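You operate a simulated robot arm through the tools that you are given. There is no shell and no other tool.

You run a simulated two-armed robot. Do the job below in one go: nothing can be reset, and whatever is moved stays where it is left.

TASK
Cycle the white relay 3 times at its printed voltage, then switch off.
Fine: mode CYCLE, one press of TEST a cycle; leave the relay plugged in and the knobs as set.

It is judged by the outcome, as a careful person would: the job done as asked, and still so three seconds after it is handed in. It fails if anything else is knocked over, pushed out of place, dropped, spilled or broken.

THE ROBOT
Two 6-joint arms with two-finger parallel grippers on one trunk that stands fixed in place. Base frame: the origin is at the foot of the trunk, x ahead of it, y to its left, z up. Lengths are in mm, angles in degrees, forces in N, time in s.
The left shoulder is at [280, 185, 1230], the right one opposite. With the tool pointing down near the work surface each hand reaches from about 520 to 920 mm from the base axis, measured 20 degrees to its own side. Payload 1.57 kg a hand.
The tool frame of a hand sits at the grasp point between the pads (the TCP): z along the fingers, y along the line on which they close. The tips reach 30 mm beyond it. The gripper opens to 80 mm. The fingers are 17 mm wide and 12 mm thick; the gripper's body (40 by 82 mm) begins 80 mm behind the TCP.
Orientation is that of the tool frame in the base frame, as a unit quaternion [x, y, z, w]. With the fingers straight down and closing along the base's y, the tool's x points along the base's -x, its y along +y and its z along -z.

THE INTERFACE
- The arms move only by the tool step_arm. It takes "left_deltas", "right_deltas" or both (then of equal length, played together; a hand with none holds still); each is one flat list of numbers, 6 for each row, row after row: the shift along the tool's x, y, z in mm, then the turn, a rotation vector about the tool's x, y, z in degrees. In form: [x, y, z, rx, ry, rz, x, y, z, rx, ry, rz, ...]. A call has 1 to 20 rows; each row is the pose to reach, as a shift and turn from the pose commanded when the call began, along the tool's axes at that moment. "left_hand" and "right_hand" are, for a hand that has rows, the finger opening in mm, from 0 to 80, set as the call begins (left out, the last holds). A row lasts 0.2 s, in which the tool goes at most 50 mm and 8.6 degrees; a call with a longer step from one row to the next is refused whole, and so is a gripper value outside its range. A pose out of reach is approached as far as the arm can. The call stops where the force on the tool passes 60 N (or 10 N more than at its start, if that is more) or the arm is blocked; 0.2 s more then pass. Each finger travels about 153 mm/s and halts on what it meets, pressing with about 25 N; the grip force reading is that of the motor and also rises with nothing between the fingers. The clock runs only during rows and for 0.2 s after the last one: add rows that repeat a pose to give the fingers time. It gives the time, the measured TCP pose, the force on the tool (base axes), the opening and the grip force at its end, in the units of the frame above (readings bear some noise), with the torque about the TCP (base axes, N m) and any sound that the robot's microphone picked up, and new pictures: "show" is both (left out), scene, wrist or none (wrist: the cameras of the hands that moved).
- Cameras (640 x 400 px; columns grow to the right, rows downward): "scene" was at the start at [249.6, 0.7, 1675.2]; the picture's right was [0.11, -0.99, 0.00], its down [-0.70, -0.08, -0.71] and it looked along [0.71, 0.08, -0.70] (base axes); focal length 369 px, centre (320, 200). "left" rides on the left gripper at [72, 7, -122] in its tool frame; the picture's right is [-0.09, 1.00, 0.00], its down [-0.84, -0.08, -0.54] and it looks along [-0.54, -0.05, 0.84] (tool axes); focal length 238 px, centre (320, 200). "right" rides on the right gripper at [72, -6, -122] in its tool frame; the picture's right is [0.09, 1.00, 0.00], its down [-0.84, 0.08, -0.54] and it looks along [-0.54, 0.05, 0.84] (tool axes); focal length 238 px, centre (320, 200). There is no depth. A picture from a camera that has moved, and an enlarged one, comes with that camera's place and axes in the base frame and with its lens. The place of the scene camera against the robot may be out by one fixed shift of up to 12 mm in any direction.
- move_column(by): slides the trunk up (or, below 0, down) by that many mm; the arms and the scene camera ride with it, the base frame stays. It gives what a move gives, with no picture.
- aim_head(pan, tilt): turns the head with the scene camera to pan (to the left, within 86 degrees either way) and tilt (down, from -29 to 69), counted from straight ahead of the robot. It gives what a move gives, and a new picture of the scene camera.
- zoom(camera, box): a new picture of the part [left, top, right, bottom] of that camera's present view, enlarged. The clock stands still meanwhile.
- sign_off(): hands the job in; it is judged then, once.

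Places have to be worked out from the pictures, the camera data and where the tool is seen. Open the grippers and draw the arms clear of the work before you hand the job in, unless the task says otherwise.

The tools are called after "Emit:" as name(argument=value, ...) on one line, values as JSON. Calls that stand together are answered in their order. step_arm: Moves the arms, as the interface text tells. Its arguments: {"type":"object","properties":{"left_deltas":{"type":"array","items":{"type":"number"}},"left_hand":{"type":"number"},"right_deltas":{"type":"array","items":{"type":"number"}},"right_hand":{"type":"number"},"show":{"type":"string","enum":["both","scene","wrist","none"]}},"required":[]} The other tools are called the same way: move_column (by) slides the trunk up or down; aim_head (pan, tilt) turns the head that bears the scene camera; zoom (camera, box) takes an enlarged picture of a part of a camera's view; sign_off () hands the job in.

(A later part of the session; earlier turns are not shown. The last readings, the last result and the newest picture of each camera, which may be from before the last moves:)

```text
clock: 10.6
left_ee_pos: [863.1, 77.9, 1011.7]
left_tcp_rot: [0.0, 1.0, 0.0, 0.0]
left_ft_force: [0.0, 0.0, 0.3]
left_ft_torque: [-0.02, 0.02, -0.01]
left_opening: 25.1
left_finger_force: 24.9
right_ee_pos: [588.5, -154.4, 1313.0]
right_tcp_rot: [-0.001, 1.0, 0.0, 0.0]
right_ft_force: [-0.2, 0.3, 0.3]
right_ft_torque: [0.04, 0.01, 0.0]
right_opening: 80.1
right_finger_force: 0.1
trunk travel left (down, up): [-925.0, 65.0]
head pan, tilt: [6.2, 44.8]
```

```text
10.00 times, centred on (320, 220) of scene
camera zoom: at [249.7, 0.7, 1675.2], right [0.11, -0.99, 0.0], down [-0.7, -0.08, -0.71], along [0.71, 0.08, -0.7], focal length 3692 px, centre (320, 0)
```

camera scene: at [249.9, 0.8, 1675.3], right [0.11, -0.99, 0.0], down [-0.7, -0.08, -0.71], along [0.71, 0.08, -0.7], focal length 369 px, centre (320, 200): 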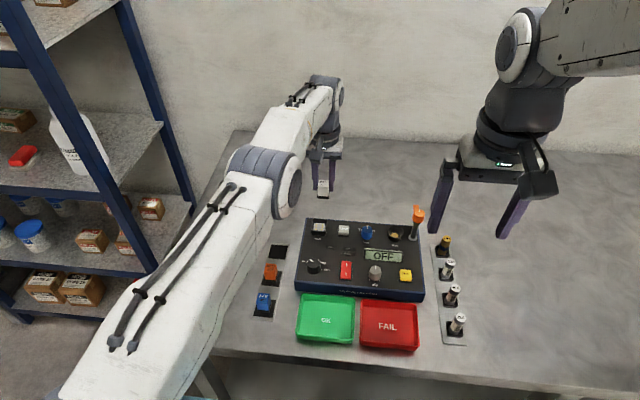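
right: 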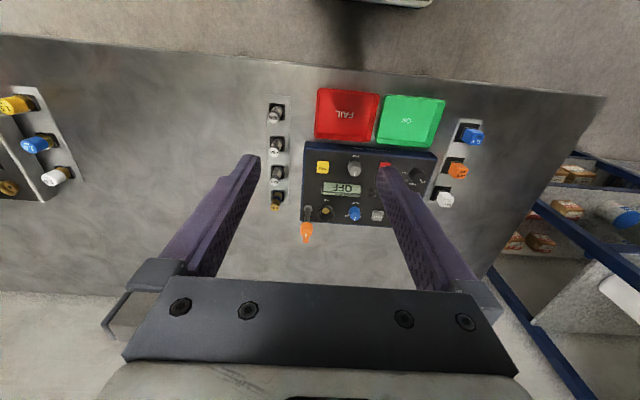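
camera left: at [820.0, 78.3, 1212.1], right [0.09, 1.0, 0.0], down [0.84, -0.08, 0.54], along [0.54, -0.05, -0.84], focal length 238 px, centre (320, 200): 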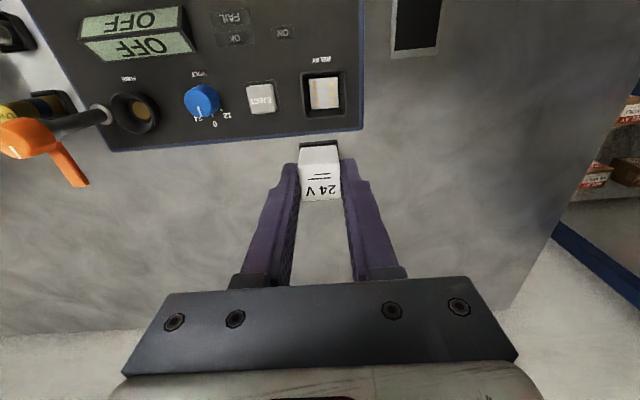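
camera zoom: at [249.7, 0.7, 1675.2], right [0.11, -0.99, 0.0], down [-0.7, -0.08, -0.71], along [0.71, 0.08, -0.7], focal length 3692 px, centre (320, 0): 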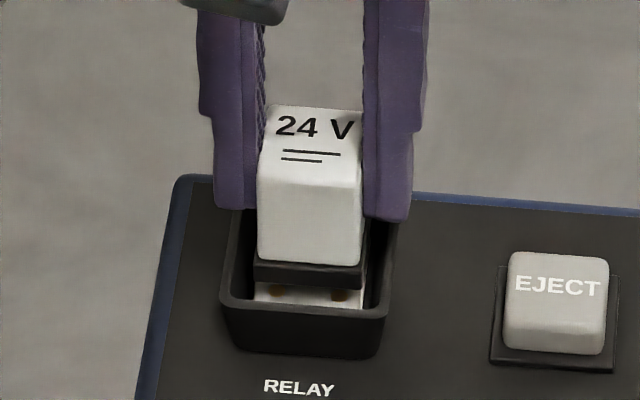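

Gaps around the base look even on both sides. I lower another 11 mm in 2 mm rows, watching force.

Emit:
step_arm(left_deltas=[0, 0, 3, 0, 0, 0, 0, 0, 6, 0, 0, 0, 0, 0, 8, 0, 0, 0, 0, 0, 10, 0, 0, 0], show="none")

Emit:
zoom(camera="left", box=[260, 110, 380, 200])

Emit:
zoom(camera="scene", box=[295, 200, 345, 240])

```text
clock: 11.6
left_ee_pos: [862.8, 77.8, 1001.1]
left_tcp_rot: [0.0, 1.0, 0.0, 0.001]
left_ft_force: [-3.5, 1.4, 12.7]
left_ft_torque: [0.07, 0.18, -0.03]
left_opening: 25.0
left_finger_force: 24.6
right_ee_pos: [588.4, -155.8, 1313.8]
right_tcp_rot: [0.0, 1.0, 0.0, 0.0]
right_ft_force: [0.8, 0.2, 0.3]
right_ft_torque: [-0.01, -0.04, 0.03]
right_opening: 80.2
right_finger_force: 0.1
trunk travel left (down, up): [-925.0, 65.0]
head pan, tilt: [6.2, 44.8]
```

```text
4.44 times, centred on (320, 155) of left
camera zoom: at [790.4, 85.0, 1125.3], right [0.09, 1.0, 0.0], down [0.84, -0.08, 0.54], along [0.54, -0.05, -0.84], focal length 1059 px, centre (320, 400)
```

zoom: 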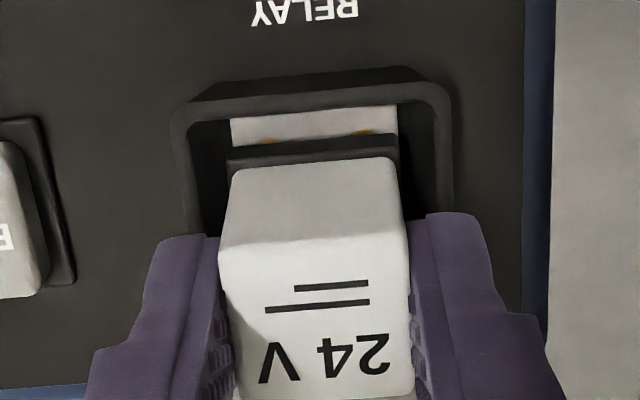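

```text
10.00 times, centred on (320, 220) of scene
camera zoom: at [248.7, 0.7, 1675.6], right [0.11, -0.99, 0.0], down [-0.7, -0.08, -0.71], along [0.71, 0.08, -0.7], focal length 3692 px, centre (320, 0)
```

zoom: 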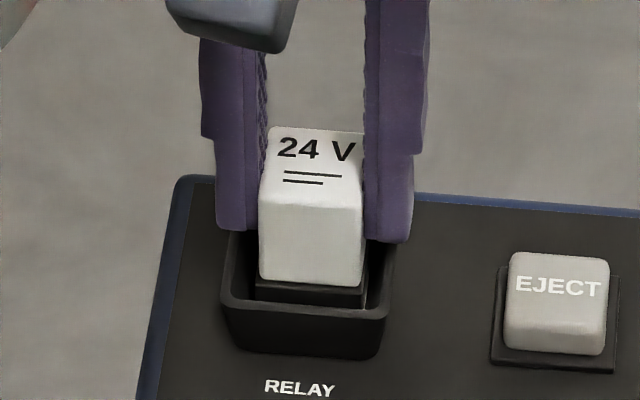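

At z≈1001 there's 12.7 N up and 3.5 N pushing back in -x. The wrist picture also shows contact plate visible behind the relay, so it sits about 4.5 mm too far forward. I lift 6 mm, shift back 4.5 mm, and look.

Emit:
step_arm(left_deltas=[0, 0, -4, 0, 0, 0, 0, 0, -7, 0, 0, 0, 4.5, 0.3, -7, 0, 0, 0, 4.5, 0.3, -7, 0, 0, 0], show="none")

Emit:
zoom(camera="left", box=[260, 110, 380, 200])

Emit:
zoom(camera="scene", box=[295, 200, 345, 240])

```text
clock: 12.6
left_ee_pos: [859.5, 77.5, 1007.8]
left_tcp_rot: [0.0, 1.0, 0.001, 0.0]
left_ft_force: [-0.8, 0.7, 0.0]
left_ft_torque: [0.01, 0.0, -0.02]
left_opening: 25.0
left_finger_force: 25.5
right_ee_pos: [588.0, -155.2, 1312.3]
right_tcp_rot: [0.0, 1.0, -0.001, 0.0]
right_ft_force: [-0.1, -0.2, -0.2]
right_ft_torque: [-0.02, 0.01, 0.0]
right_opening: 80.1
right_finger_force: 0.0
trunk travel left (down, up): [-925.0, 65.0]
head pan, tilt: [6.2, 44.8]
```

```text
4.44 times, centred on (320, 155) of left
camera zoom: at [786.1, 85.2, 1130.2], right [0.09, 1.0, 0.0], down [0.84, -0.08, 0.54], along [0.54, -0.05, -0.84], focal length 1059 px, centre (320, 400)
```

zoom: 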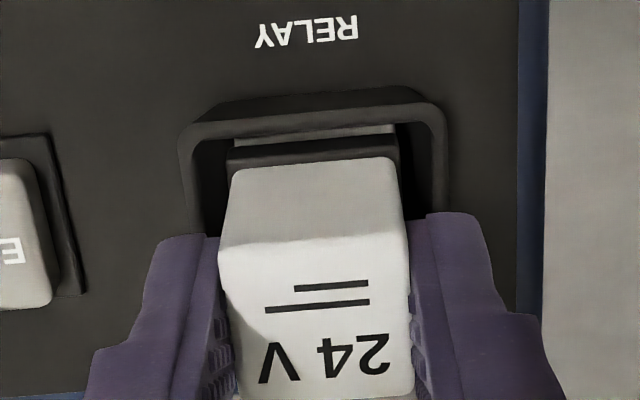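

```text
10.00 times, centred on (320, 220) of scene
camera zoom: at [249.7, 0.6, 1675.2], right [0.11, -0.99, 0.0], down [-0.7, -0.08, -0.71], along [0.71, 0.08, -0.7], focal length 3692 px, centre (320, 0)
```

zoom: 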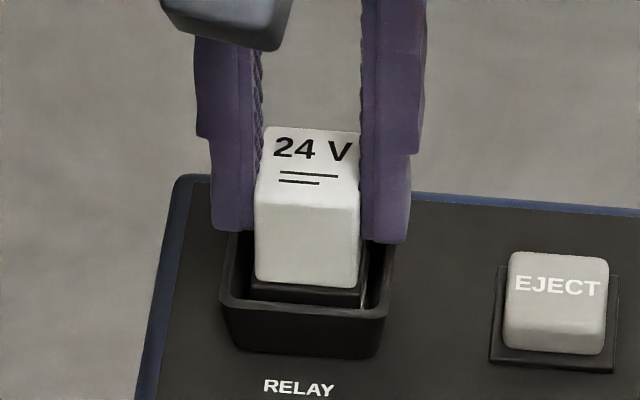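

The relay base is now centred within the rim (near gap about 5.5 mm, left and right about equal). I lower again in small rows watching the force.

Emit:
step_arm(left_deltas=[0, 0, 3, 0, 0, 0, 0, 0, 6, 0, 0, 0, 0, 0, 8, 0, 0, 0], show="none")

Emit:
zoom(camera="left", box=[260, 110, 380, 200])

Emit:
zoom(camera="scene", box=[295, 200, 345, 240])

```text
clock: 13.4
left_ee_pos: [858.8, 78.0, 1002.2]
left_tcp_rot: [0.0, 1.0, 0.001, 0.002]
left_ft_force: [-4.5, 1.0, 16.7]
left_ft_torque: [0.07, 0.18, 0.02]
left_opening: 25.1
left_finger_force: 24.7
right_ee_pos: [587.3, -154.4, 1313.0]
right_tcp_rot: [0.0, 1.0, 0.001, -0.001]
right_ft_force: [0.1, 0.7, 0.3]
right_ft_torque: [0.01, 0.02, -0.02]
right_opening: 80.0
right_finger_force: 0.0
trunk travel left (down, up): [-925.0, 65.0]
head pan, tilt: [6.2, 44.8]
```

```text
4.44 times, centred on (320, 155) of left
camera zoom: at [786.0, 85.3, 1124.8], right [0.09, 1.0, 0.0], down [0.84, -0.08, 0.54], along [0.54, -0.05, -0.84], focal length 1059 px, centre (320, 400)
```

zoom: 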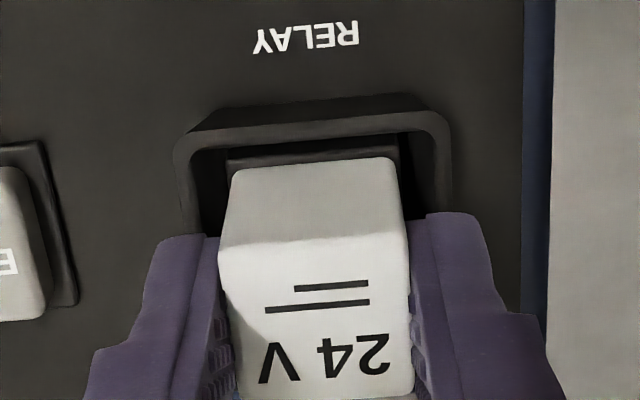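

```text
10.00 times, centred on (320, 220) of scene
camera zoom: at [248.5, 0.7, 1675.7], right [0.11, -0.99, 0.0], down [-0.7, -0.08, -0.71], along [0.71, 0.08, -0.7], focal length 3692 px, centre (320, 0)
```

zoom: 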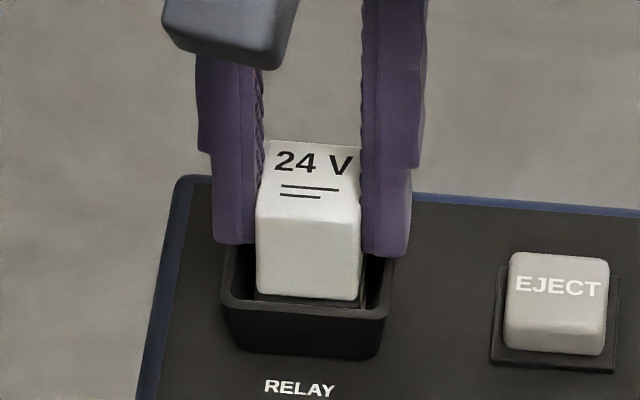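

Contact again at z≈1002 with 17 N up, now centred, which suggests it is on the contacts and needs a push to seat. I press 3 mm more, in 1 mm rows.

Emit:
step_arm(left_deltas=[0, 0, 1, 0, 0, 0, 0, 0, 2, 0, 0, 0, 0, 0, 3, 0, 0, 0], show="none")

Emit:
zoom(camera="left", box=[260, 110, 380, 200])

Emit:
zoom(camera="scene", box=[295, 200, 345, 240])

```text
clock: 14.2
left_ee_pos: [860.5, 78.6, 1000.0]
left_tcp_rot: [0.0, 1.0, 0.0, 0.003]
left_ft_force: [-1.4, 0.5, 24.0]
left_ft_torque: [0.04, 0.03, -0.03]
left_opening: 25.1
left_finger_force: 25.1
right_ee_pos: [587.9, -154.4, 1314.1]
right_tcp_rot: [0.0, 1.0, -0.001, 0.0]
right_ft_force: [-0.4, 0.0, -0.5]
right_ft_torque: [-0.04, 0.01, 0.01]
right_opening: 79.9
right_finger_force: 0.1
trunk travel left (down, up): [-925.0, 65.0]
head pan, tilt: [6.2, 44.8]
```

```text
4.44 times, centred on (320, 155) of left
camera zoom: at [786.3, 85.2, 1121.5], right [0.09, 1.0, 0.0], down [0.83, -0.08, 0.55], along [0.54, -0.05, -0.84], focal length 1059 px, centre (320, 400)
```

zoom: 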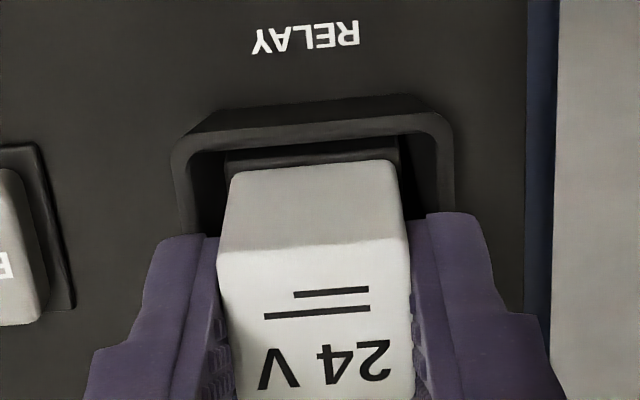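

```text
10.00 times, centred on (320, 220) of scene
camera zoom: at [248.2, 0.6, 1675.5], right [0.11, -0.99, 0.0], down [-0.7, -0.08, -0.71], along [0.71, 0.08, -0.7], focal length 3692 px, centre (320, 0)
```

zoom: 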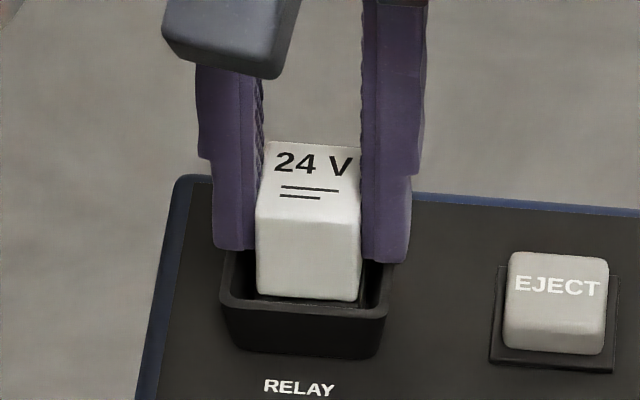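

The fingers slid a little down the relay at 24 N, so the relay itself is resting on the contacts. I'll ease the load, open, rise above it, and view it before pressing it home from the top with closed fingertips.

Emit:
step_arm(left_deltas=[0, 0, -2.5, 0, 0, 0], show="none")

Emit:
step_arm(left_deltas=[0, 0, 0, 0, 0, 0, 0, 0, 0, 0, 0, 0, 0, 0, -15, 0, 0, 0, 0, 0, -35, 0, 0, 0, 0, 0, -60, 0, 0, 0], left_hand=45, show="both")

Emit:
zoom(camera="left", box=[260, 80, 380, 170])

Emit:
zoom(camera="scene", box=[295, 200, 345, 240])

```text
clock: 14.6
left_ee_pos: [860.0, 78.6, 1000.5]
left_tcp_rot: [0.0, 1.0, 0.0, 0.001]
left_ft_force: [4.7, 0.1, 15.9]
left_ft_torque: [-0.01, -0.31, -0.02]
left_opening: 25.1
left_finger_force: 25.0
right_ee_pos: [588.1, -154.5, 1313.5]
right_tcp_rot: [0.0, 1.0, 0.0, 0.0]
right_ft_force: [-0.2, -0.5, -0.2]
right_ft_torque: [-0.03, -0.01, -0.04]
right_opening: 80.0
right_finger_force: 0.1
trunk travel left (down, up): [-925.0, 65.0]
head pan, tilt: [6.2, 44.8]
```

```text
clock: 15.8
left_ee_pos: [858.6, 77.8, 1060.0]
left_tcp_rot: [0.0, 1.0, 0.0, 0.0]
left_ft_force: [-0.4, 0.3, 0.5]
left_ft_torque: [-0.03, 0.02, -0.04]
left_opening: 44.9
left_finger_force: 0.1
right_ee_pos: [589.0, -154.7, 1311.9]
right_tcp_rot: [-0.001, 1.0, 0.0, 0.001]
right_ft_force: [-0.6, 0.1, -0.5]
right_ft_torque: [0.04, -0.03, 0.01]
right_opening: 80.1
right_finger_force: 0.1
trunk travel left (down, up): [-925.0, 65.0]
head pan, tilt: [6.2, 44.8]
camera scene: at [249.7, 0.6, 1675.2], right [0.11, -0.99, 0.0], down [-0.7, -0.08, -0.71], along [0.71, 0.08, -0.7], focal length 369 px, centre (320, 200)
camera left: at [785.7, 84.9, 1182.0], right [0.09, 1.0, 0.0], down [0.84, -0.08, 0.54], along [0.54, -0.05, -0.84], focal length 238 px, centre (320, 200)
```

scene: 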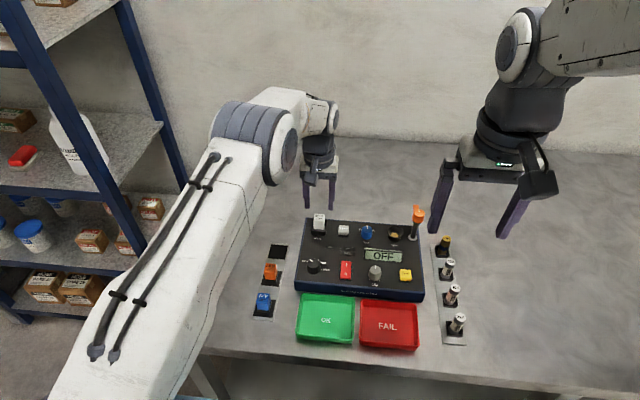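
left: 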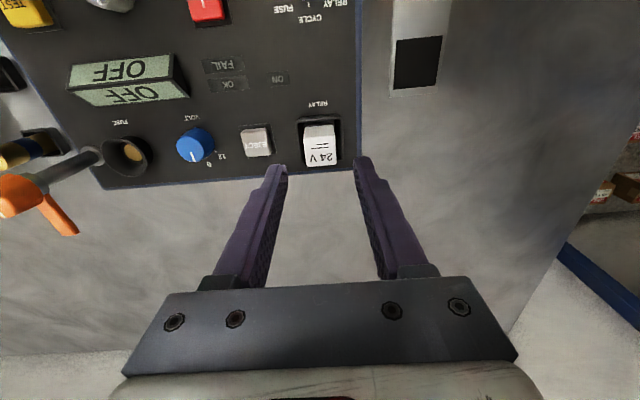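

```text
4.44 times, centred on (320, 125) of left
camera zoom: at [785.7, 84.9, 1182.0], right [0.09, 1.0, 0.0], down [0.84, -0.08, 0.54], along [0.54, -0.05, -0.84], focal length 1059 px, centre (320, 533)
```

zoom: 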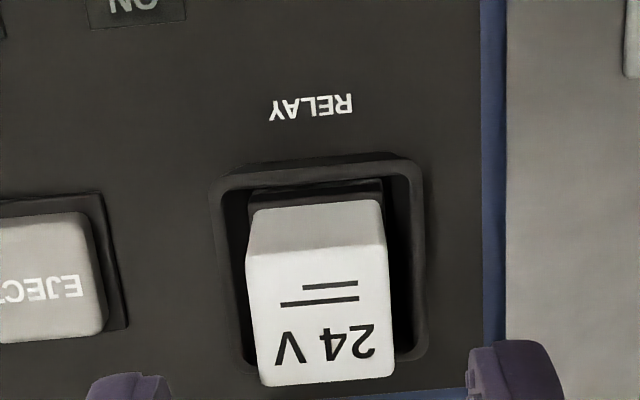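

```text
10.00 times, centred on (320, 220) of scene
camera zoom: at [249.7, 0.6, 1675.2], right [0.11, -0.99, 0.0], down [-0.7, -0.08, -0.71], along [0.71, 0.08, -0.7], focal length 3692 px, centre (320, 0)
```

zoom: 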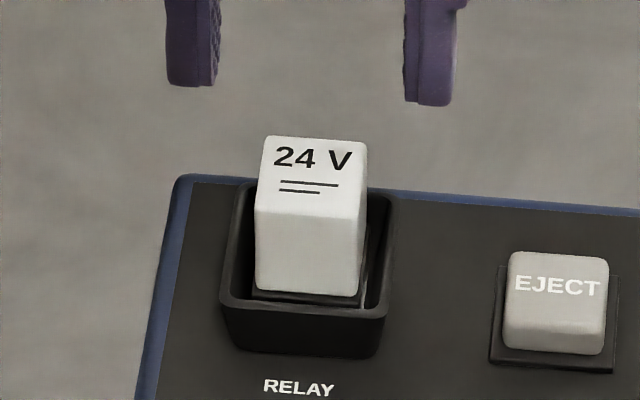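

The relay stands upright and centred in the socket. I close the fingers and press down on its top centre, stepping until force builds.

Emit:
step_arm(left_deltas=[-1, 0.5, 0, 0, 0, 0, -1, 0.5, 0, 0, 0, 0, -1, 0.5, 15, 0, 0, 0, -1, 0.5, 28, 0, 0, 0, -1, 0.5, 33, 0, 0, 0, -1, 0.5, 36, 0, 0, 0, -1, 0.5, 38, 0, 0, 0, -1, 0.5, 39, 0, 0, 0], left_hand=0, show="none")

Emit:
zoom(camera="scene", box=[295, 195, 345, 235])

Emit:
zoom(camera="left", box=[250, 110, 370, 200])

```text
clock: 17.6
left_ee_pos: [861.0, 79.1, 1023.6]
left_tcp_rot: [-0.001, 1.0, -0.001, 0.002]
left_ft_force: [-2.9, 0.5, 24.9]
left_ft_torque: [0.03, 0.19, -0.04]
left_opening: 0.2
left_finger_force: 21.1
right_ee_pos: [587.7, -155.3, 1312.7]
right_tcp_rot: [0.0, 1.0, -0.001, 0.001]
right_ft_force: [0.3, 0.4, -1.1]
right_ft_torque: [0.02, 0.03, 0.01]
right_opening: 80.1
right_finger_force: 0.0
trunk travel left (down, up): [-925.0, 65.0]
head pan, tilt: [6.2, 44.8]
```

```text
10.00 times, centred on (320, 215) of scene
camera zoom: at [248.0, 0.7, 1675.8], right [0.11, -0.99, 0.0], down [-0.7, -0.08, -0.71], along [0.71, 0.08, -0.7], focal length 3692 px, centre (320, 50)
```

zoom: 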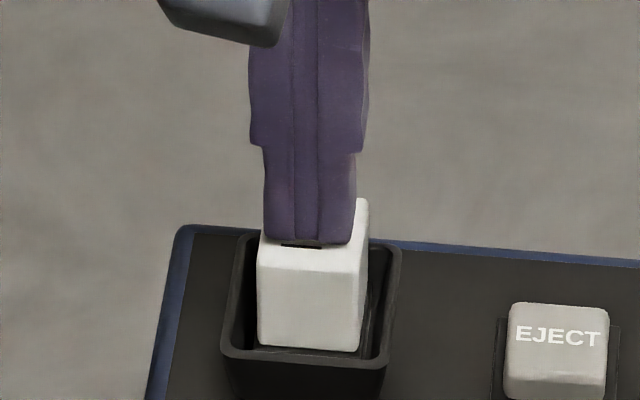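

```text
4.44 times, centred on (310, 155) of left
camera zoom: at [786.4, 85.9, 1145.6], right [0.09, 1.0, 0.0], down [0.83, -0.08, 0.55], along [0.54, -0.05, -0.84], focal length 1059 px, centre (364, 400)
```

zoom: 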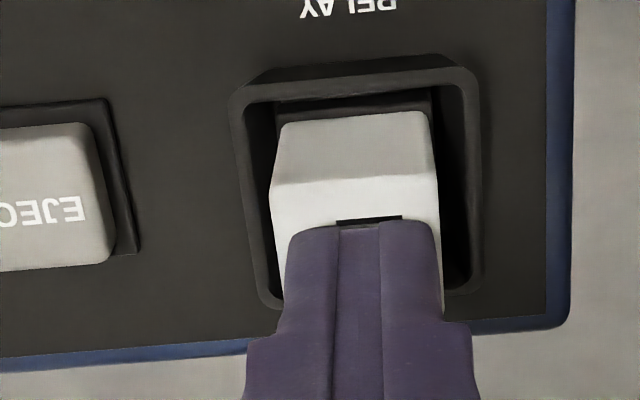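

Tips are on the relay's top at z≈994 with 25 N. I push further, toward about 50 N, to see if it seats.

Emit:
step_arm(left_deltas=[0, 0, 1, 0, 0, 0, 0, 0, 2, 0, 0, 0, 0, 0, 3, 0, 0, 0, 0, 0, 4, 0, 0, 0], show="none")

Emit:
zoom(camera="scene", box=[295, 195, 345, 235])

```text
clock: 18.6
left_ee_pos: [860.2, 79.3, 1021.9]
left_tcp_rot: [0.0, 1.0, -0.002, 0.005]
left_ft_force: [-8.8, 3.6, 46.4]
left_ft_torque: [0.1, 0.45, 0.04]
left_opening: 0.1
left_finger_force: 21.1
right_ee_pos: [585.8, -155.4, 1314.3]
right_tcp_rot: [0.0, 1.0, -0.001, 0.001]
right_ft_force: [0.1, 0.4, -0.5]
right_ft_torque: [-0.03, 0.01, -0.01]
right_opening: 80.0
right_finger_force: 0.1
trunk travel left (down, up): [-925.0, 65.0]
head pan, tilt: [6.2, 44.8]
```

```text
10.00 times, centred on (320, 215) of scene
camera zoom: at [246.4, 0.7, 1676.0], right [0.11, -0.99, 0.0], down [-0.7, -0.08, -0.71], along [0.71, 0.08, -0.7], focal length 3692 px, centre (320, 50)
```

zoom: 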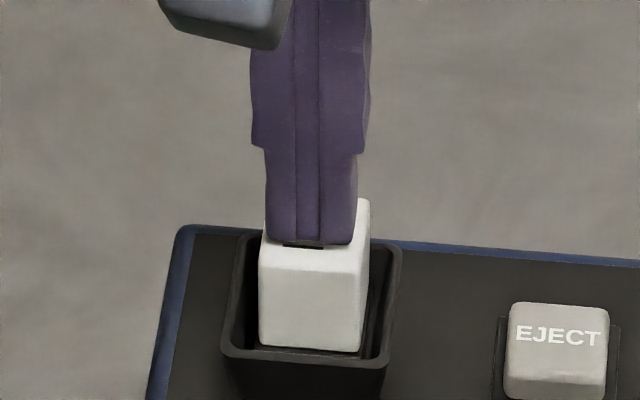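

The relay does not sink any further at 46 N, so it is fully down on the contact plate. I retract upward, open a little, and move over the mode knob (about x 745, y 79) to see its pointer and labels.

Emit:
step_arm(left_deltas=[0, 0, -10, 0, 0, 0, 0, 0, -40, 0, 0, 0, 0, 0, -80, 0, 0, 0, 40, 0, -90, 0, 0, 0, 85, 0, -90, 0, 0, 0, 120, 0, -90, 0, 0, 0, 120, 0, -90, 0, 0, 0], left_hand=50, show="both")

Emit:
zoom(camera="left", box=[230, 60, 390, 180])

Emit:
zoom(camera="scene", box=[290, 200, 350, 250])

```text
clock: 20.2
left_ee_pos: [739.6, 78.6, 1106.5]
left_tcp_rot: [0.0, 1.0, 0.0, 0.0]
left_ft_force: [0.4, -0.2, -0.1]
left_ft_torque: [0.05, 0.0, 0.04]
left_opening: 50.0
left_finger_force: 0.0
right_ee_pos: [588.6, -154.1, 1312.2]
right_tcp_rot: [-0.001, 1.0, 0.001, 0.0]
right_ft_force: [0.3, 0.3, 0.0]
right_ft_torque: [0.03, -0.02, 0.0]
right_opening: 80.2
right_finger_force: 0.1
trunk travel left (down, up): [-925.0, 65.0]
head pan, tilt: [6.2, 44.8]
camera scene: at [249.5, 0.7, 1675.2], right [0.11, -0.99, 0.0], down [-0.7, -0.08, -0.71], along [0.71, 0.08, -0.7], focal length 369 px, centre (320, 200)
camera left: at [666.3, 86.1, 1229.0], right [0.09, 1.0, 0.0], down [0.84, -0.08, 0.54], along [0.54, -0.05, -0.84], focal length 238 px, centre (320, 200)
```

scene: 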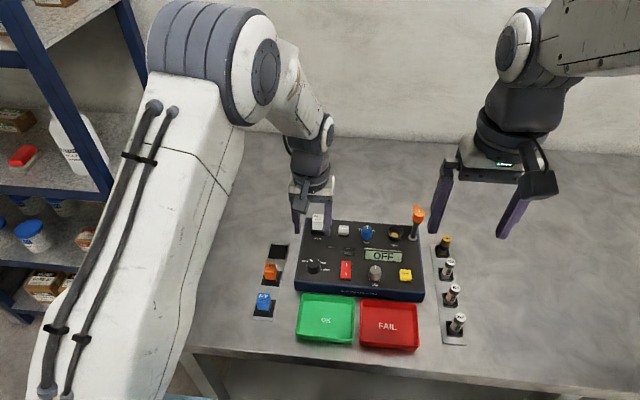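
left: 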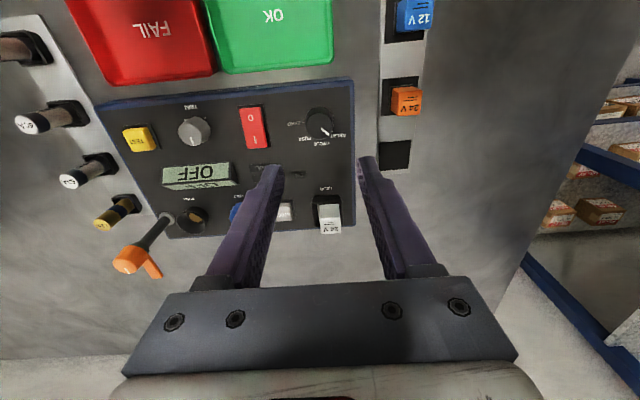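

```text
3.33 times, centred on (310, 120) of left
camera zoom: at [666.3, 86.1, 1229.0], right [0.09, 1.0, 0.0], down [0.84, -0.08, 0.54], along [0.54, -0.05, -0.84], focal length 794 px, centre (353, 467)
```

zoom: 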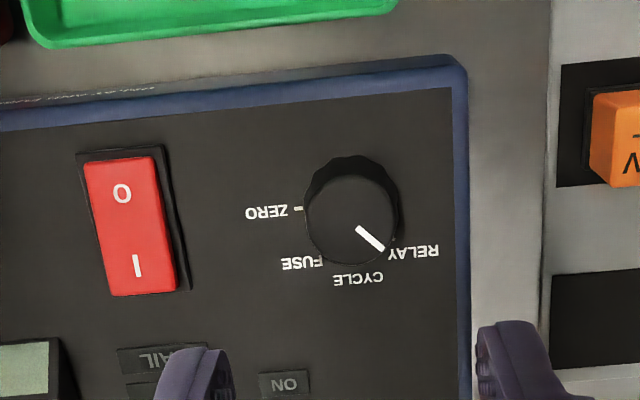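

```text
8.00 times, centred on (320, 225) of scene
camera zoom: at [249.5, 0.7, 1675.2], right [0.11, -0.99, 0.0], down [-0.7, -0.08, -0.71], along [0.71, 0.08, -0.7], focal length 2954 px, centre (320, 0)
```

zoom: 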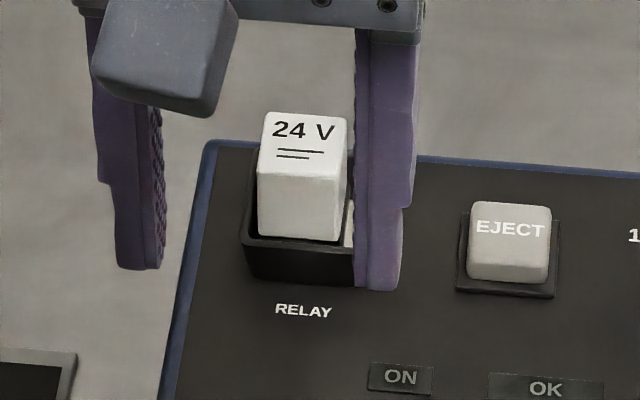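

The relay slid about 3 mm to the left when the fingers opened while still pressing, so I'll recentre it afterwards. Here the mode knob is clear: axis at about (737.5, 79), pointer on RELAY, with CYCLE straight ahead and ZERO at 90°. I lower over the knob to check alignment.

Emit:
step_arm(left_deltas=[2.5, 0.7, 40, 0, 0, 0, 2.5, 0.7, 75, 0, 0, 0, 2.5, 0.7, 95, 0, 0, 0, 2.5, 0.7, 95, 0, 0, 0], show="none")

Emit:
zoom(camera="left", box=[240, 90, 400, 210])

Emit:
zoom(camera="scene", box=[280, 230, 360, 290])

```text
clock: 21.2
left_ee_pos: [738.0, 80.0, 1010.7]
left_tcp_rot: [0.0, 1.0, -0.001, 0.0]
left_ft_force: [0.9, 0.5, 0.6]
left_ft_torque: [-0.02, -0.01, -0.01]
left_opening: 49.9
left_finger_force: 0.0
right_ee_pos: [588.4, -154.5, 1313.1]
right_tcp_rot: [-0.001, 1.0, -0.001, -0.001]
right_ft_force: [-0.8, 0.3, -0.4]
right_ft_torque: [0.01, 0.02, 0.0]
right_opening: 79.9
right_finger_force: 0.1
trunk travel left (down, up): [-925.0, 65.0]
head pan, tilt: [6.2, 44.8]
```

```text
3.33 times, centred on (320, 150) of left
camera zoom: at [664.5, 87.3, 1133.9], right [0.09, 1.0, 0.0], down [0.84, -0.08, 0.54], along [0.54, -0.05, -0.84], focal length 794 px, centre (320, 367)
```

zoom: 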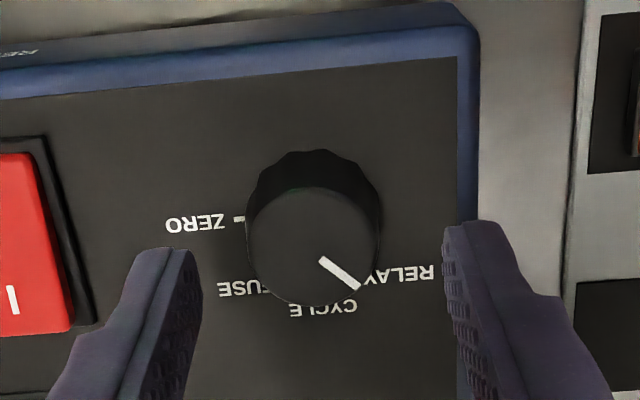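

```text
6.67 times, centred on (320, 260) of scene
camera zoom: at [249.7, 0.7, 1675.2], right [0.11, -0.99, 0.0], down [-0.7, -0.08, -0.71], along [0.71, 0.08, -0.7], focal length 2462 px, centre (320, -200)
```

zoom: 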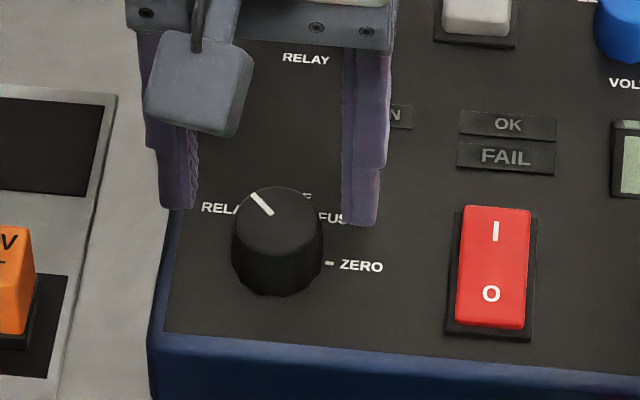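

The knob (29 mm wide, top about z 966) is about 1.5 mm to the right of the finger middle. I correct that, lower so the tips are about 5 mm above the panel, and close on it.

Emit:
step_arm(left_deltas=[0, -1.3, 13, 0, 0, 0, 0, -1.3, 25, 0, 0, 0], show="none")

Emit:
step_arm(left_deltas=[0, 0, 0, 0, 0, 0, 0, 0, 0, 0, 0, 0], left_hand=10, show="none")

Emit:
zoom(camera="left", box=[240, 90, 400, 210])

Emit:
zoom(camera="scene", box=[280, 230, 360, 290])

```text
clock: 21.8
left_ee_pos: [737.0, 78.1, 986.2]
left_tcp_rot: [0.0, 1.0, 0.001, 0.0]
left_ft_force: [-0.5, 1.5, 0.2]
left_ft_torque: [0.02, -0.02, -0.03]
left_opening: 50.1
left_finger_force: 0.1
right_ee_pos: [588.1, -154.9, 1313.2]
right_tcp_rot: [0.0, 1.0, 0.001, 0.0]
right_ft_force: [0.1, -0.4, 0.6]
right_ft_torque: [0.0, -0.01, -0.02]
right_opening: 79.9
right_finger_force: 0.0
trunk travel left (down, up): [-925.0, 65.0]
head pan, tilt: [6.2, 44.8]
```

```text
clock: 22.4
left_ee_pos: [737.8, 78.9, 987.0]
left_tcp_rot: [0.0, 1.0, 0.0, 0.001]
left_ft_force: [-1.5, -1.6, -1.3]
left_ft_torque: [-0.09, -0.45, 0.0]
left_opening: 29.6
left_finger_force: 39.4
right_ee_pos: [588.9, -154.4, 1313.1]
right_tcp_rot: [0.0, 1.0, 0.0, 0.0]
right_ft_force: [-0.6, -0.2, 0.0]
right_ft_torque: [0.0, -0.04, -0.02]
right_opening: 79.8
right_finger_force: 0.0
trunk travel left (down, up): [-925.0, 65.0]
head pan, tilt: [6.2, 44.8]
```

```text
3.33 times, centred on (320, 150) of left
camera zoom: at [664.5, 85.4, 1108.9], right [0.09, 1.0, 0.0], down [0.84, -0.08, 0.54], along [0.54, -0.05, -0.84], focal length 794 px, centre (320, 367)
```

zoom: 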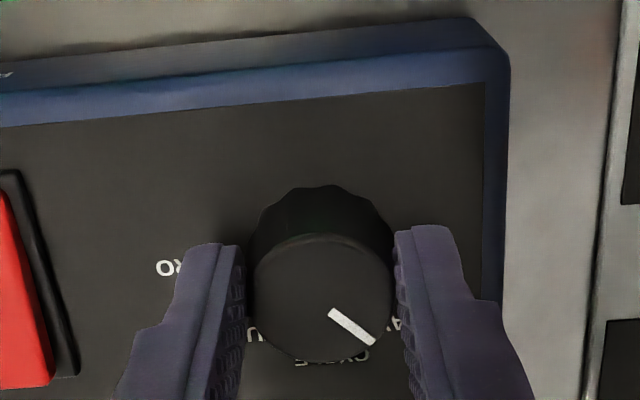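

```text
6.67 times, centred on (320, 260) of scene
camera zoom: at [249.6, 0.5, 1675.2], right [0.11, -0.99, 0.0], down [-0.7, -0.08, -0.71], along [0.71, 0.08, -0.7], focal length 2462 px, centre (320, -200)
```

zoom: 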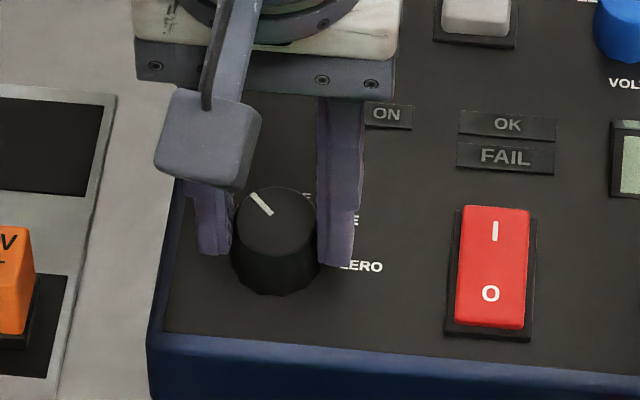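

The knob is held firmly at 29.6 mm. I turn 45° clockwise (seen from above) to bring the pointer from RELAY to CYCLE.

Emit:
step_arm(left_deltas=[0, 0, 0, 0, 0, 7.5, 0, 0, 0, 0, 0, 15, 0, 0, 0, 0, 0, 22.5, 0, 0, 0, 0, 0, 30, 0, 0, 0, 0, 0, 37.5, 0, 0, 0, 0, 0, 45, 0, 0, 0, 0, 0, 45], show="none")

Emit:
zoom(camera="left", box=[240, 90, 400, 210])

Emit:
zoom(camera="scene", box=[280, 230, 360, 290])

```text
clock: 24.0
left_ee_pos: [738.3, 80.2, 986.0]
left_tcp_rot: [0.383, 0.924, 0.0, 0.0]
left_ft_force: [6.5, 17.8, 3.7]
left_ft_torque: [1.27, 0.54, 0.03]
left_opening: 29.9
left_finger_force: 39.3
right_ee_pos: [587.9, -154.0, 1312.9]
right_tcp_rot: [0.0, 1.0, -0.001, 0.0]
right_ft_force: [0.3, -0.5, -0.7]
right_ft_torque: [0.0, 0.02, 0.0]
right_opening: 80.0
right_finger_force: 0.1
trunk travel left (down, up): [-925.0, 65.0]
head pan, tilt: [6.2, 44.8]
```

```text
3.33 times, centred on (320, 150) of left
camera zoom: at [691.0, 136.3, 1108.9], right [0.77, 0.64, 0.0], down [0.54, -0.65, 0.54], along [0.35, -0.42, -0.84], focal length 794 px, centre (320, 367)
```

zoom: 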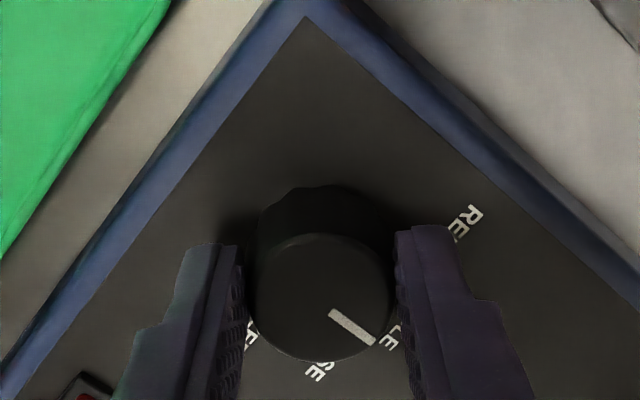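

```text
6.67 times, centred on (320, 260) of scene
camera zoom: at [249.9, 1.9, 1675.2], right [0.11, -0.99, 0.0], down [-0.7, -0.08, -0.71], along [0.71, 0.08, -0.7], focal length 2462 px, centre (320, -200)
```

zoom: 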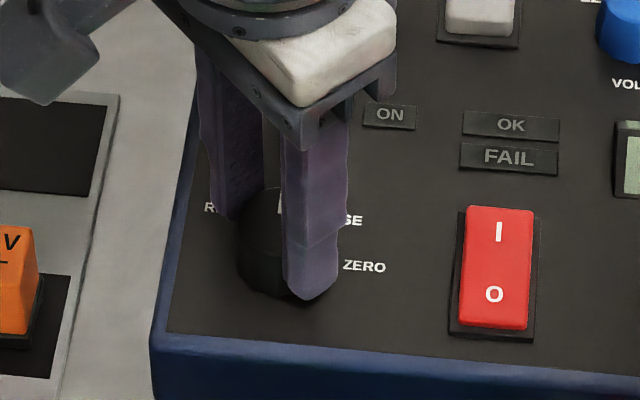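

The pointer now aims at CYCLE. I open the fingers, rise straight up, turn the hand back, and check.

Emit:
step_arm(left_deltas=[0, 0, 0, 0, 0, 0, 0, 0, 0, 0, 0, 0, 0, 0, -20, 0, 0, 0, 0, 0, -50, 0, 0, 0, 0, 0, -80, 0, 0, -7.5, 0, 0, -80, 0, 0, -15, 0, 0, -80, 0, 0, -22.5, 0, 0, -80, 0, 0, -30, 0, 0, -80, 0, 0, -37.5, 0, 0, -80, 0, 0, -45, 0, 0, -80, 0, 0, -45], left_hand=50, show="none")

Emit:
zoom(camera="left", box=[240, 70, 400, 190])

Emit:
zoom(camera="scene", box=[290, 210, 360, 290])

```text
clock: 26.4
left_ee_pos: [736.4, 78.0, 1067.3]
left_tcp_rot: [0.0, 1.0, 0.0, -0.001]
left_ft_force: [-0.1, -0.4, 0.3]
left_ft_torque: [-0.02, -0.04, 0.01]
left_opening: 50.2
left_finger_force: 0.1
right_ee_pos: [588.7, -155.8, 1314.1]
right_tcp_rot: [0.0, 1.0, -0.001, 0.001]
right_ft_force: [-0.7, -0.2, 0.6]
right_ft_torque: [0.02, 0.01, 0.01]
right_opening: 80.1
right_finger_force: 0.1
trunk travel left (down, up): [-925.0, 65.0]
head pan, tilt: [6.2, 44.8]
```

```text
3.33 times, centred on (320, 130) of left
camera zoom: at [664.5, 85.3, 1188.7], right [0.09, 1.0, 0.0], down [0.84, -0.08, 0.54], along [0.54, -0.05, -0.84], focal length 794 px, centre (320, 433)
```

zoom: 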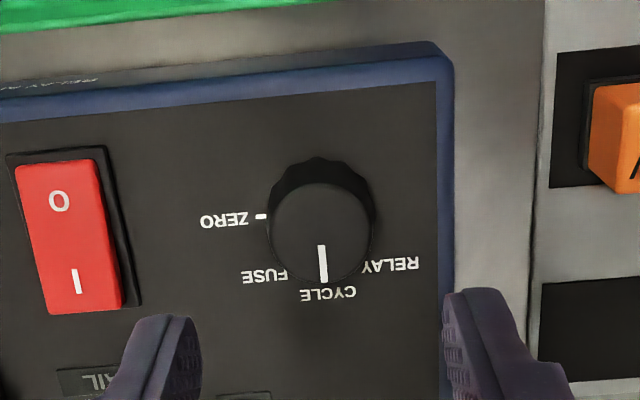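

```text
5.00 times, centred on (325, 250) of scene
camera zoom: at [249.6, 0.7, 1675.2], right [0.11, -0.99, 0.0], down [-0.7, -0.08, -0.71], along [0.71, 0.08, -0.7], focal length 1846 px, centre (295, -50)
```

zoom: 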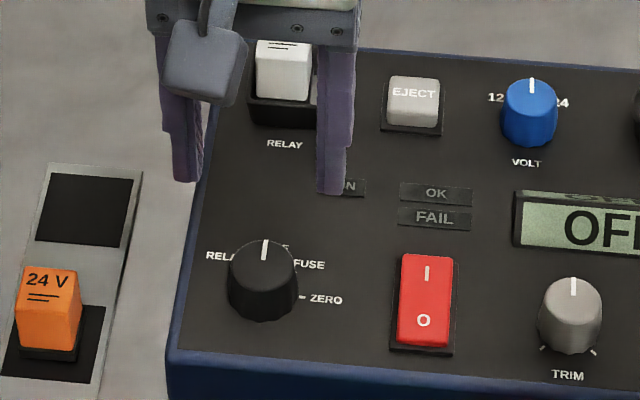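

Mode is on CYCLE. Next I return to the relay with fingers open to regrip and recentre it, checking alignment from above first.

Emit:
step_arm(left_deltas=[-40, 0.2, 0, 0, 0, 0, -80, 0.4, 0, 0, 0, 0, -122, 0.6, 0, 0, 0, 0, -122, 0.6, 20, 0, 0, 0, -122, 0.6, 35, 0, 0, 0, -122, 0.6, 35, 0, 0, 0], show="none")

Emit:
zoom(camera="left", box=[250, 90, 390, 195])

Emit:
zoom(camera="scene", box=[295, 200, 345, 240])

```text
clock: 27.8
left_ee_pos: [859.5, 78.4, 1030.8]
left_tcp_rot: [0.0, 1.0, 0.0, 0.0]
left_ft_force: [0.1, 0.2, -0.5]
left_ft_torque: [-0.01, -0.01, 0.0]
left_opening: 49.9
left_finger_force: 0.1
right_ee_pos: [588.7, -155.6, 1312.3]
right_tcp_rot: [0.0, 1.0, 0.0, 0.0]
right_ft_force: [1.3, -0.5, 0.5]
right_ft_torque: [0.01, 0.01, -0.01]
right_opening: 80.1
right_finger_force: 0.1
trunk travel left (down, up): [-925.0, 65.0]
head pan, tilt: [6.2, 44.8]
```

```text
3.81 times, centred on (320, 142) of left
camera zoom: at [786.8, 85.6, 1153.3], right [0.09, 1.0, 0.0], down [0.84, -0.08, 0.54], along [0.54, -0.05, -0.84], focal length 908 px, centre (320, 419)
```

zoom: 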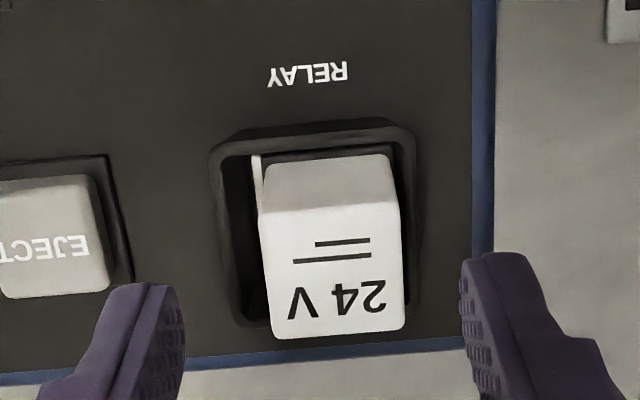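

```text
10.00 times, centred on (320, 220) of scene
camera zoom: at [249.7, 0.8, 1675.2], right [0.11, -0.99, 0.0], down [-0.7, -0.08, -0.71], along [0.71, 0.08, -0.7], focal length 3692 px, centre (320, 0)
```

zoom: 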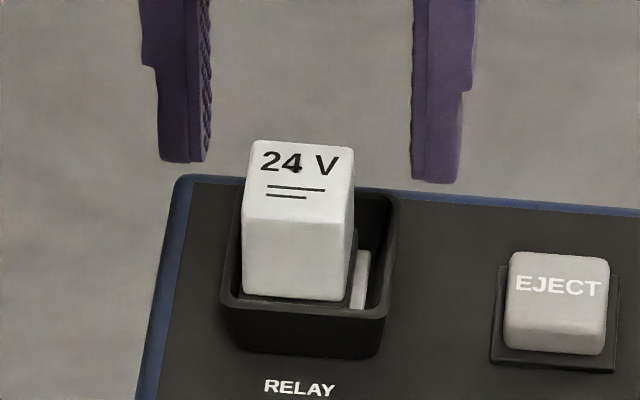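

The relay stands about 3 mm left of the contact block's centre. I lower the open fingers around it and close, which pulls it back to the centre line, then press lightly.

Emit:
step_arm(left_deltas=[0, -0.5, 14, 0, 0, 0, 0, -0.5, 27, 0, 0, 0, 0, -0.5, 27, 0, 0, 0], show="none")

Emit:
step_arm(left_deltas=[0, 0, 0, 0, 0, 0, 0, 0, 0, 0, 0, 0, 0, 0, 0, 0, 0, 0], left_hand=10, show="none")

Emit:
zoom(camera="scene", box=[295, 200, 345, 240])

Emit:
zoom(camera="left", box=[260, 110, 380, 200])

```text
clock: 28.6
left_ee_pos: [858.8, 77.9, 1004.2]
left_tcp_rot: [0.001, 1.0, 0.0, 0.0]
left_ft_force: [-0.5, -0.6, -0.5]
left_ft_torque: [0.01, -0.01, 0.01]
left_opening: 50.0
left_finger_force: 0.0
right_ee_pos: [589.6, -155.7, 1312.8]
right_tcp_rot: [0.0, 1.0, 0.0, 0.0]
right_ft_force: [-0.2, 0.4, -0.2]
right_ft_torque: [0.0, 0.01, 0.01]
right_opening: 80.2
right_finger_force: 0.0
trunk travel left (down, up): [-925.0, 65.0]
head pan, tilt: [6.2, 44.8]
```

```text
clock: 29.4
left_ee_pos: [860.4, 77.6, 1003.9]
left_tcp_rot: [0.001, 1.0, -0.001, 0.0]
left_ft_force: [0.0, -0.6, -0.4]
left_ft_torque: [0.0, -0.03, -0.04]
left_opening: 25.1
left_finger_force: 24.8
right_ee_pos: [589.0, -154.9, 1313.2]
right_tcp_rot: [-0.001, 1.0, 0.0, 0.0]
right_ft_force: [0.2, 0.0, 0.2]
right_ft_torque: [0.0, -0.02, 0.01]
right_opening: 80.2
right_finger_force: 0.1
trunk travel left (down, up): [-925.0, 65.0]
head pan, tilt: [6.2, 44.8]
```

```text
10.00 times, centred on (320, 220) of scene
camera zoom: at [249.7, 0.8, 1675.2], right [0.11, -0.99, 0.0], down [-0.7, -0.08, -0.71], along [0.71, 0.08, -0.7], focal length 3692 px, centre (320, 0)
```

zoom: 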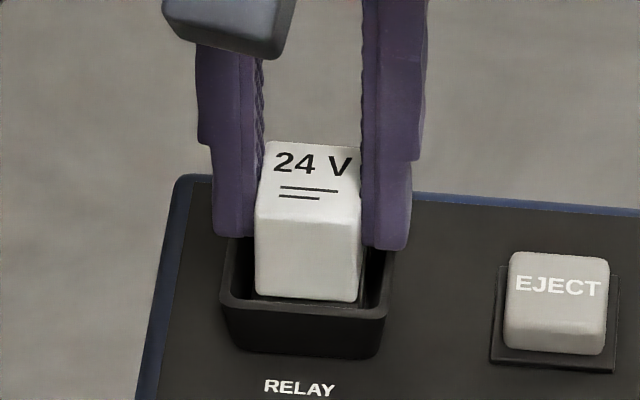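

```text
4.44 times, centred on (320, 155) of left
camera zoom: at [786.9, 85.2, 1127.0], right [0.09, 1.0, 0.0], down [0.84, -0.08, 0.54], along [0.54, -0.05, -0.84], focal length 1059 px, centre (320, 400)
```

zoom: 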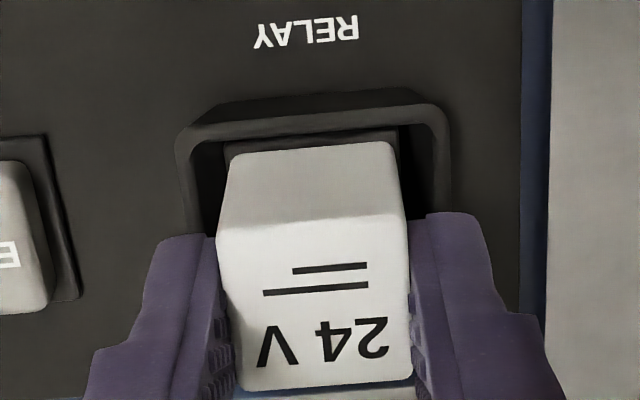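

The relay is recentred to within about 1 mm. While I hold it, I apply light downward pressure and slide it about 1 mm to the right, feeling for any drop into a seat.

Emit:
step_arm(left_deltas=[0, -0.6, 1, 0, 0, 0, 0, -1.2, 2, 0, 0, 0, 0, -1.2, 3, 0, 0, 0, 0, -1.2, 4, 0, 0, 0], show="none")

Emit:
zoom(camera="scene", box=[295, 200, 345, 240])

```text
clock: 30.4
left_ee_pos: [859.8, 77.3, 1003.4]
left_tcp_rot: [0.0, 1.0, -0.001, 0.002]
left_ft_force: [-2.4, 3.4, 17.9]
left_ft_torque: [0.18, 0.19, -0.01]
left_opening: 25.1
left_finger_force: 25.2
right_ee_pos: [588.2, -154.9, 1313.3]
right_tcp_rot: [0.0, 1.0, 0.0, 0.0]
right_ft_force: [-0.5, 0.0, -0.2]
right_ft_torque: [-0.01, 0.03, 0.01]
right_opening: 79.9
right_finger_force: 0.0
trunk travel left (down, up): [-925.0, 65.0]
head pan, tilt: [6.2, 44.8]
```

```text
10.00 times, centred on (320, 220) of scene
camera zoom: at [248.5, 0.9, 1675.6], right [0.11, -0.99, 0.0], down [-0.7, -0.08, -0.71], along [0.71, 0.08, -0.7], focal length 3692 px, centre (320, 0)
```

zoom: 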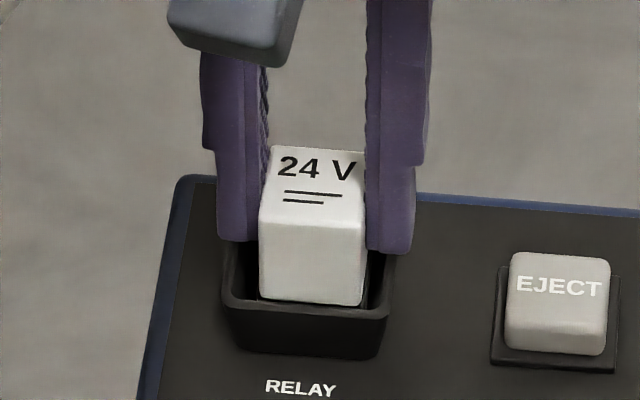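

The relay moved down by roughly 1.5–2 mm in the picture. I keep pressing in small rows.

Emit:
step_arm(left_deltas=[0, 0, 1, 0, 0, 0, 0, 0, 2, 0, 0, 0, 0, 0, 3, 0, 0, 0], show="none")

Emit:
zoom(camera="scene", box=[295, 200, 345, 240])

Emit:
zoom(camera="left", box=[260, 110, 380, 200])

```text
clock: 31.2
left_ee_pos: [859.3, 77.5, 1000.2]
left_tcp_rot: [0.001, 1.0, 0.0, 0.002]
left_ft_force: [1.3, 4.0, 24.8]
left_ft_torque: [0.17, -0.05, 0.01]
left_opening: 25.2
left_finger_force: 25.3
right_ee_pos: [588.6, -154.4, 1314.0]
right_tcp_rot: [0.0, 1.0, 0.0, 0.001]
right_ft_force: [0.6, 0.4, 0.6]
right_ft_torque: [-0.03, 0.01, -0.02]
right_opening: 79.7
right_finger_force: 0.0
trunk travel left (down, up): [-925.0, 65.0]
head pan, tilt: [6.2, 44.8]
```

```text
10.00 times, centred on (320, 220) of scene
camera zoom: at [248.3, 0.9, 1675.5], right [0.11, -0.99, 0.0], down [-0.7, -0.08, -0.71], along [0.71, 0.08, -0.7], focal length 3692 px, centre (320, 0)
```

zoom: 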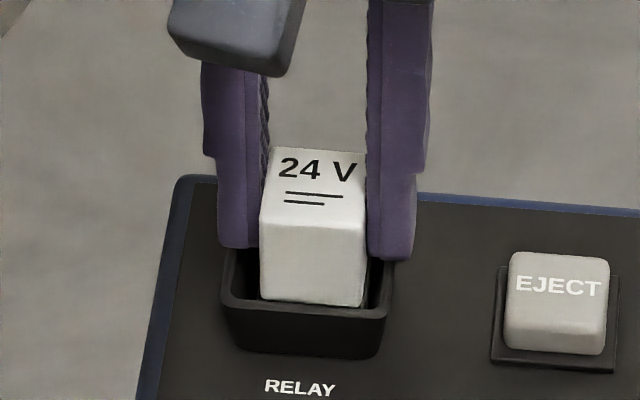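

```text
4.44 times, centred on (320, 155) of left
camera zoom: at [786.7, 84.2, 1122.0], right [0.09, 1.0, 0.0], down [0.83, -0.08, 0.55], along [0.54, -0.05, -0.84], focal length 1059 px, centre (320, 400)
```

zoom: 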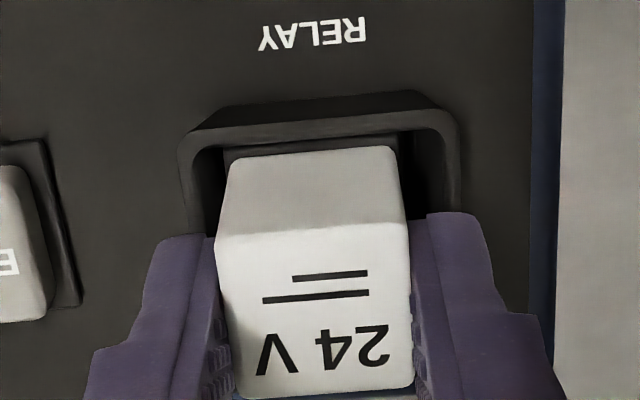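

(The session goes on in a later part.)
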